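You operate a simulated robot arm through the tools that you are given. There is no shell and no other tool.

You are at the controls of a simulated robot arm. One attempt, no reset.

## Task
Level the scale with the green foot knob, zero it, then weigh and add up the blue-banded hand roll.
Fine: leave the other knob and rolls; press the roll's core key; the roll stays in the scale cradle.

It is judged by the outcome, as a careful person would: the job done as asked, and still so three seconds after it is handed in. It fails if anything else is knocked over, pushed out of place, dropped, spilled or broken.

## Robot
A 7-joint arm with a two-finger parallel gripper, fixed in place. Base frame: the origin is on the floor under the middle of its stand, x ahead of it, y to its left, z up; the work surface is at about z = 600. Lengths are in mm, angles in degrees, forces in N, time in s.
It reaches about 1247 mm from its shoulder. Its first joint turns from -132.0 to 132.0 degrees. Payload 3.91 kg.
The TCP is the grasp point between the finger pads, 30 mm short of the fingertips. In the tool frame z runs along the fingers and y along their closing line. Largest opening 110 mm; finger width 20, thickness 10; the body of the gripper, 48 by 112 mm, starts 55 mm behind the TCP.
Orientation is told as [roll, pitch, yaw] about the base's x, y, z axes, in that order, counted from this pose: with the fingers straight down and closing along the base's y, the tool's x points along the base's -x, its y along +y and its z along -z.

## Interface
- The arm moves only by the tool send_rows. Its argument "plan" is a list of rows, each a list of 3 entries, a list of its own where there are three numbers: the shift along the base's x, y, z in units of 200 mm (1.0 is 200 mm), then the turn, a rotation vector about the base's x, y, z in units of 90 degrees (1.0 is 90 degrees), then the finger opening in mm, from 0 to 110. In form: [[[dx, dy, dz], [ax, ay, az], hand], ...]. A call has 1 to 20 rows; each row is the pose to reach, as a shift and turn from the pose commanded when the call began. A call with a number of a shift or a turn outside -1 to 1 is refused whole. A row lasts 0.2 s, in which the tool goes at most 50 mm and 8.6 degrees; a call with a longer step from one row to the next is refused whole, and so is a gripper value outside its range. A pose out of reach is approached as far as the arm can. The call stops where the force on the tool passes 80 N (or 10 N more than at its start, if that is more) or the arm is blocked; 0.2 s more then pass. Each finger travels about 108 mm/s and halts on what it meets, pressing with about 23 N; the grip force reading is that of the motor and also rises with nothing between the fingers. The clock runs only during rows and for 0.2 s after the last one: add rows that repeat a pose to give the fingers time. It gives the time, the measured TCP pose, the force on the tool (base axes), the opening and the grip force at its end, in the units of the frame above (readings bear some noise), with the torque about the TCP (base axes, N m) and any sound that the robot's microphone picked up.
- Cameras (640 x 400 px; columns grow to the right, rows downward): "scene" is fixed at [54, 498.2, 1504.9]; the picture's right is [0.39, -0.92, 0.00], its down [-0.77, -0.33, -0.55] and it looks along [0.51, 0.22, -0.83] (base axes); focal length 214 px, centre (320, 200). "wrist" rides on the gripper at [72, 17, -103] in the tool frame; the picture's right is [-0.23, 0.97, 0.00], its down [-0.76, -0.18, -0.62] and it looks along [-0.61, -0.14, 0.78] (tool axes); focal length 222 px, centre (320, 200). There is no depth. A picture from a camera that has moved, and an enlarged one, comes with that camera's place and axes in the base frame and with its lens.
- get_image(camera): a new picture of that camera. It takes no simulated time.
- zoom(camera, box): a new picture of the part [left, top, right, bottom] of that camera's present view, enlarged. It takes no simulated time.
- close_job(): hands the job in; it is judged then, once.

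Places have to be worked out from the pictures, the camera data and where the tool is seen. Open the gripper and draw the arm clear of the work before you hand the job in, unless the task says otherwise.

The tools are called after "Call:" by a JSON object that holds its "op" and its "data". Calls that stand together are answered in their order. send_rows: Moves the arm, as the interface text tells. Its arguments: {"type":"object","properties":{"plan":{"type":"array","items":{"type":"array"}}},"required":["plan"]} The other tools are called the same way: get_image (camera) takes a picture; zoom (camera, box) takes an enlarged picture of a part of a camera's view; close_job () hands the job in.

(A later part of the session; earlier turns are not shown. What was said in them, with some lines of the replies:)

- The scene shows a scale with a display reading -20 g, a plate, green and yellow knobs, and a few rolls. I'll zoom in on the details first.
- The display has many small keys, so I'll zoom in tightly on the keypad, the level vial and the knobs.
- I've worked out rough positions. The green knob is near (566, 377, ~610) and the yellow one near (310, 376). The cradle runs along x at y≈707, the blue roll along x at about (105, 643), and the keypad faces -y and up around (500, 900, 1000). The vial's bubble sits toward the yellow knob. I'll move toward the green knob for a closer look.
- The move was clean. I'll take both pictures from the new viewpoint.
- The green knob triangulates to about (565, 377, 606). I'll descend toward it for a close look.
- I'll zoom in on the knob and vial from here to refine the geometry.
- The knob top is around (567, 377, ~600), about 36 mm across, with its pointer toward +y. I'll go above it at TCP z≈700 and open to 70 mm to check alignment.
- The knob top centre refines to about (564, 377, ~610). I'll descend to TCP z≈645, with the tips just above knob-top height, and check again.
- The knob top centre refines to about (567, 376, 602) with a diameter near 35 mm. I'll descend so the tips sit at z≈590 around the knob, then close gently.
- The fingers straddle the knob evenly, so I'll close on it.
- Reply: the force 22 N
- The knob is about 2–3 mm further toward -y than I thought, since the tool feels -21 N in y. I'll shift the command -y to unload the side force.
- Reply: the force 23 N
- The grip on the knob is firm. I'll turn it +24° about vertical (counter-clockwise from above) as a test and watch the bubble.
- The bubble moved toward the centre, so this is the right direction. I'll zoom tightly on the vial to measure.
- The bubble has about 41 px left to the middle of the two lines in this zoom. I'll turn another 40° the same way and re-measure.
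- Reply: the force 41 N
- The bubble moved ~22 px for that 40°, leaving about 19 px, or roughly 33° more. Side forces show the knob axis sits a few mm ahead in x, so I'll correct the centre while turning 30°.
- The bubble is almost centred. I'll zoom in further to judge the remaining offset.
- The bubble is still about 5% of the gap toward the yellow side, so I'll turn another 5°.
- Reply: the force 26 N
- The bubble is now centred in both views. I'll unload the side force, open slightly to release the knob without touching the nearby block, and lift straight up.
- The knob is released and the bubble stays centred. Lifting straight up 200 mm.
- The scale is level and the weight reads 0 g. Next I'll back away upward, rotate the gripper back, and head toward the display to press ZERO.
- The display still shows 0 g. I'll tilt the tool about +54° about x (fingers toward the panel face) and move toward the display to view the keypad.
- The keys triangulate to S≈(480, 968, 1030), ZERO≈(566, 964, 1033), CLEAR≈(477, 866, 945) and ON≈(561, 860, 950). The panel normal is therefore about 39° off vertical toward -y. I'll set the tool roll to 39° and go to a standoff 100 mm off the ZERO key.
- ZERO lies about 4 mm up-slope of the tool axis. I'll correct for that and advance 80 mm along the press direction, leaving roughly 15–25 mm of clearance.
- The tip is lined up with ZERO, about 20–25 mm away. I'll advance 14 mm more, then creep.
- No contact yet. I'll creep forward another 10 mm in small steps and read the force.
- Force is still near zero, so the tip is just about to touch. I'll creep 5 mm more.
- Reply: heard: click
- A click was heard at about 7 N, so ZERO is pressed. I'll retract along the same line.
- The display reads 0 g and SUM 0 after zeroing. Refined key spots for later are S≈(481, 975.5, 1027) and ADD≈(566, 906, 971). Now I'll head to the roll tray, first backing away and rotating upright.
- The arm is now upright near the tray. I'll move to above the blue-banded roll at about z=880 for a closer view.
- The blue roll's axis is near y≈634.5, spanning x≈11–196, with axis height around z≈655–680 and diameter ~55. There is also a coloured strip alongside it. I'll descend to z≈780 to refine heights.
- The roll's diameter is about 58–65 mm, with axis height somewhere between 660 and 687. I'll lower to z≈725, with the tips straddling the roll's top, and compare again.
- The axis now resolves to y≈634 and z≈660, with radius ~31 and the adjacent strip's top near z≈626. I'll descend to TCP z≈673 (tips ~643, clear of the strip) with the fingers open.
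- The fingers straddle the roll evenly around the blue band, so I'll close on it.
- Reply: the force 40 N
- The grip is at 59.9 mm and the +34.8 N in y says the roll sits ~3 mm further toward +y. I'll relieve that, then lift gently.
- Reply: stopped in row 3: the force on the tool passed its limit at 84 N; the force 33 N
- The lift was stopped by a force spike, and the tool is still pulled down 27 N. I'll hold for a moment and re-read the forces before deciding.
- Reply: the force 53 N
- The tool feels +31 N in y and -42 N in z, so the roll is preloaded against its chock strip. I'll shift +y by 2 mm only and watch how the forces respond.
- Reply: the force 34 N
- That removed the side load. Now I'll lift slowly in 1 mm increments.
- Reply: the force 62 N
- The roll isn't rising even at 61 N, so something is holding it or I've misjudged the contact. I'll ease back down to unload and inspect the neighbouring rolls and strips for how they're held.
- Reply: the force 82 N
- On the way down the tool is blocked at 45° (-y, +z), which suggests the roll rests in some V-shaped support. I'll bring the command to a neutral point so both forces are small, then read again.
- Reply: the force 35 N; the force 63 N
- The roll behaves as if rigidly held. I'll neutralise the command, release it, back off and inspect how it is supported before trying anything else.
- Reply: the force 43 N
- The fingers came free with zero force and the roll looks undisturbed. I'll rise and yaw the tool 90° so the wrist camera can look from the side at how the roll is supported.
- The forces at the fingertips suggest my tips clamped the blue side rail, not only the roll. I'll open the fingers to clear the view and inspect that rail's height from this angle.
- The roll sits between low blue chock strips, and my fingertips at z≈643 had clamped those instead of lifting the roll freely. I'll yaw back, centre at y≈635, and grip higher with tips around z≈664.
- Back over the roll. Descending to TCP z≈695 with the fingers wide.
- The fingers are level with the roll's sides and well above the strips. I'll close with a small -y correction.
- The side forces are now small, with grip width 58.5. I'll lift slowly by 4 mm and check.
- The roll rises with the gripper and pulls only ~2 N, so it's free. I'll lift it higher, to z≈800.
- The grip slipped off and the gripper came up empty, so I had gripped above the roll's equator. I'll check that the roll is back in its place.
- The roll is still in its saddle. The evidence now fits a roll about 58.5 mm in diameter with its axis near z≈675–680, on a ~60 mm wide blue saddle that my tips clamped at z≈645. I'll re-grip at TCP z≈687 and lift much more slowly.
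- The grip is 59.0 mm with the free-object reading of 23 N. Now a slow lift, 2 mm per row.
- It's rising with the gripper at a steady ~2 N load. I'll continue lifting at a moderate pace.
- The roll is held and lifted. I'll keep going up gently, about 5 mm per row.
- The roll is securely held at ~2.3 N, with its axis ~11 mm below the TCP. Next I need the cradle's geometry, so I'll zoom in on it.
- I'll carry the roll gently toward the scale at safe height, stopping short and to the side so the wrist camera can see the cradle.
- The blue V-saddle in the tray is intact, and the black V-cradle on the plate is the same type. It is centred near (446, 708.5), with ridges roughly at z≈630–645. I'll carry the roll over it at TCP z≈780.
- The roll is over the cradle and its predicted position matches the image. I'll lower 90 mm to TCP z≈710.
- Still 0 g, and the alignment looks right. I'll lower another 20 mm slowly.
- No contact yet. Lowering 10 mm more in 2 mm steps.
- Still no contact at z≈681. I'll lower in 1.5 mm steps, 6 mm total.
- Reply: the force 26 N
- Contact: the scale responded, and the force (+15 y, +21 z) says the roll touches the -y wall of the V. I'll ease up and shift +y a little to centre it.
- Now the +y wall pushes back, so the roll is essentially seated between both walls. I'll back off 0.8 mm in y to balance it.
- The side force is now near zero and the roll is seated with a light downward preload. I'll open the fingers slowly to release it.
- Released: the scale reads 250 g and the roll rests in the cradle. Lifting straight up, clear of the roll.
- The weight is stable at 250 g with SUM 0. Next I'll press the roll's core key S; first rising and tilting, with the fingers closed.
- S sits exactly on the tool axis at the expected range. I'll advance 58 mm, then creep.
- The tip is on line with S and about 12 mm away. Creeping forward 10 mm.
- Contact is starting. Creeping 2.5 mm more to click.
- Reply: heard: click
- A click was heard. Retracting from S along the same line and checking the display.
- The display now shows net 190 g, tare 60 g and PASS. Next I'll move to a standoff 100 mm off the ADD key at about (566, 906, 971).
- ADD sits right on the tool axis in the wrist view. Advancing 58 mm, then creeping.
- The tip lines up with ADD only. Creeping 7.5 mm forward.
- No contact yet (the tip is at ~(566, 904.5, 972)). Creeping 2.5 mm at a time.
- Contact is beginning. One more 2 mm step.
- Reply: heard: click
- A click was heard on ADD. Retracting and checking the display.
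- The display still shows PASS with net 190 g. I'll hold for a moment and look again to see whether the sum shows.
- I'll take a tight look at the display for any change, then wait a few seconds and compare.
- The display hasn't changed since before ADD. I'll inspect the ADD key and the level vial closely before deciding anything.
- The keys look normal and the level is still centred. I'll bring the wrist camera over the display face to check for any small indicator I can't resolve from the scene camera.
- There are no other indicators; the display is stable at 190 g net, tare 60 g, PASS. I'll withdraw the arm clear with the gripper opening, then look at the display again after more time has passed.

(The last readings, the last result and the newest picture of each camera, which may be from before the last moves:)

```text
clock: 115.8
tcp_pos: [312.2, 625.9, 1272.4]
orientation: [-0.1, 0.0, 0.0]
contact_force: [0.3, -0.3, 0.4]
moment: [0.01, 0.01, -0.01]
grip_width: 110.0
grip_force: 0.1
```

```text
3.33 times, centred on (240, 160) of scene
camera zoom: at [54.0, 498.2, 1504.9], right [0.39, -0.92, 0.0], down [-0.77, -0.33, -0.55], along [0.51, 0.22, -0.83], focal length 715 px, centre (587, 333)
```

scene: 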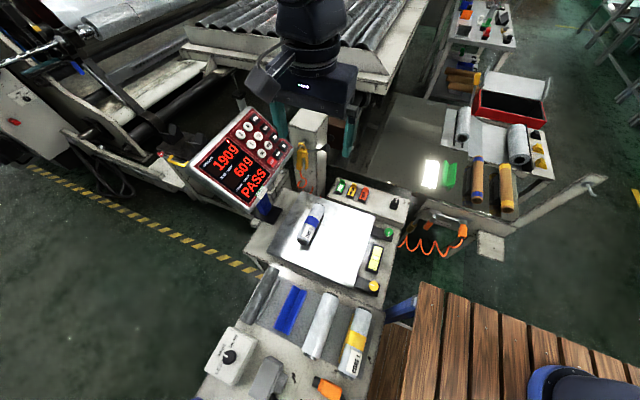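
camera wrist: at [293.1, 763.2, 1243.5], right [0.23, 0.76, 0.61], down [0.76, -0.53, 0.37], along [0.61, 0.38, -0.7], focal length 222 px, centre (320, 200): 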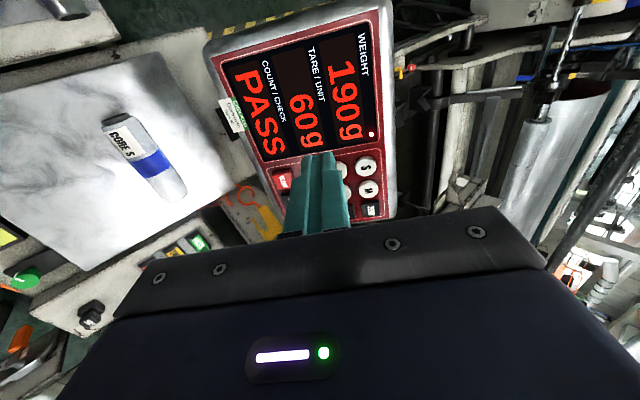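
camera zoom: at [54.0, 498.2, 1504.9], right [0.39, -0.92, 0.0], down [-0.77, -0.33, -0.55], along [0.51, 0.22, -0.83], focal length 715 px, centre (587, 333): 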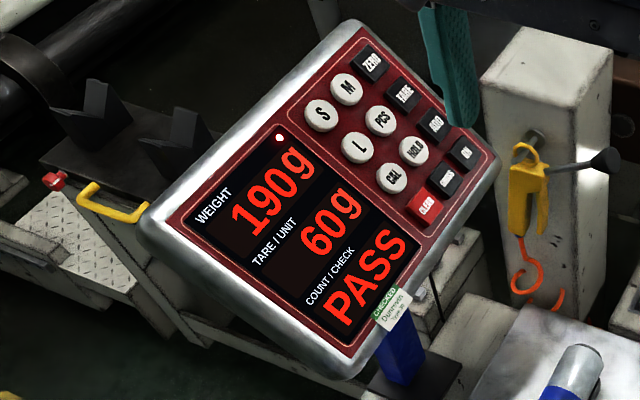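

The arm is clear and the display is unchanged. I'll wait several more seconds in place and look once more.

Call:
{"op": "send_rows", "data": {"plan": [[[0, 0, 0], [0, 0, 0], 110], [[0, 0, 0], [0, 0, 0], 110], [[0, 0, 0], [0, 0, 0], 110], [[0, 0, 0], [0, 0, 0], 110], [[0, 0, 0], [0, 0, 0], 110], [[0, 0, 0], [0, 0, 0], 110], [[0, 0, 0], [0, 0, 0], 110], [[0, 0, 0], [0, 0, 0], 110], [[0, 0, 0], [0, 0, 0], 110], [[0, 0, 0], [0, 0, 0], 110], [[0, 0, 0], [0, 0, 0], 110], [[0, 0, 0], [0, 0, 0], 110], [[0, 0, 0], [0, 0, 0], 110], [[0, 0, 0], [0, 0, 0], 110], [[0, 0, 0], [0, 0, 0], 110], [[0, 0, 0], [0, 0, 0], 110], [[0, 0, 0], [0, 0, 0], 110], [[0, 0, 0], [0, 0, 0], 110], [[0, 0, 0], [0, 0, 0], 110], [[0, 0, 0], [0, 0, 0], 110]]}}

Call:
{"op": "zoom", "data": {"camera": "scene", "box": [190, 100, 290, 220]}}

Call:
{"op": "zoom", "data": {"camera": "scene", "box": [200, 180, 410, 400]}}

```text
clock: 120.0
tcp_pos: [312.9, 624.7, 1270.1]
orientation: [0.1, 0.1, -0.1]
contact_force: [0.5, 0.1, 0.8]
moment: [-0.02, 0.0, 0.0]
grip_width: 110.2
grip_force: 0.1
```

```text
3.33 times, centred on (240, 160) of scene
camera zoom: at [54.0, 498.2, 1504.9], right [0.39, -0.92, 0.0], down [-0.77, -0.33, -0.55], along [0.51, 0.22, -0.83], focal length 715 px, centre (587, 333)
```

zoom: 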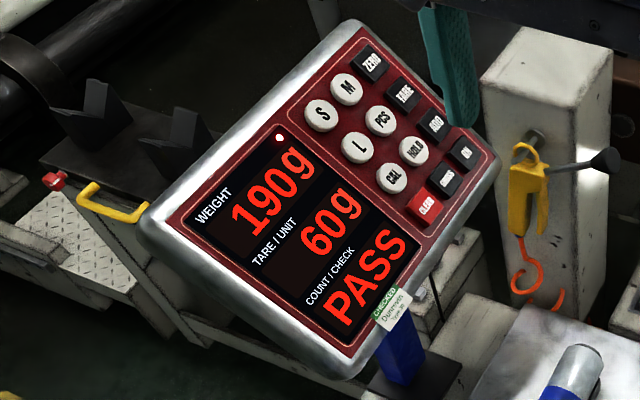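

```text
1.82 times, centred on (305, 290) of scene
camera zoom: at [54.0, 498.2, 1504.9], right [0.39, -0.92, 0.0], down [-0.77, -0.33, -0.55], along [0.51, 0.22, -0.83], focal length 390 px, centre (347, 36)
```

zoom: 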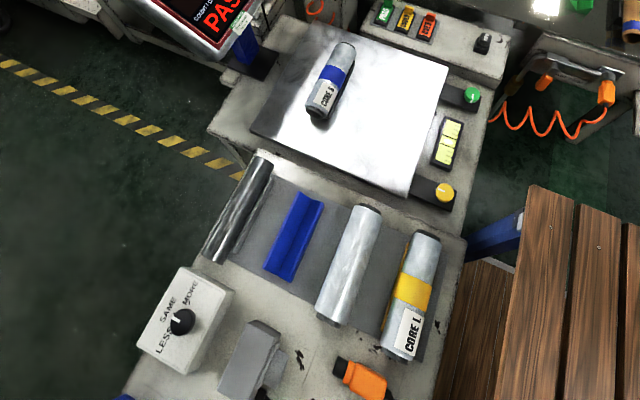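

The work is done as far as I can confirm:
- **Level:** the bubble is centred, set with the green knob only.
- **Zero:** I pressed ZERO after levelling and heard the click.
- **Roll:** the blue-banded roll rests in the scale cradle at 250 g gross.
- **Core key:** S took off 60 g, leaving 190 g net and PASS.
- **Add:** I pressed ADD once and heard the click. The display still shows PASS, so I never saw a new sum, and I won't press again because that could add the roll twice.

The other rolls and the yellow knob are untouched, the gripper is open and the arm is clear, so I'm handing in.

Call:
{"op": "close_job", "data": {}}

```text
The job is handed in.
```

I've handed the job in, but I couldn't confirm that ADD put the roll's weight into the sum. I pressed ADD once and heard the click. The display kept showing PASS instead of a new sum, and I didn't press again in case that added the roll twice.

- **Level:** I turned only the green foot knob until the bubble was centred. It was still centred after the roll was on the scale and weighed.
- **Zero:** I pressed ZERO after levelling and heard the click; the display read 0 g.
- **Weigh:** The blue-banded roll is in the scale cradle at 250 g gross. Its core key, S, took off 60 g, leaving 190 g net and PASS.
- **Left alone:** I didn't touch the yellow knob or the other rolls. The gripper is open and the arm is clear.

Picking up the roll took three tries:
- **First try:** the fingers clamped the blue saddle the roll was resting on and pulled at up to about 84 N. The saddle didn't visibly move.
- **Second try:** the roll slipped from the fingers and settled back in the saddle.
- **Third try:** the roll came out cleanly.
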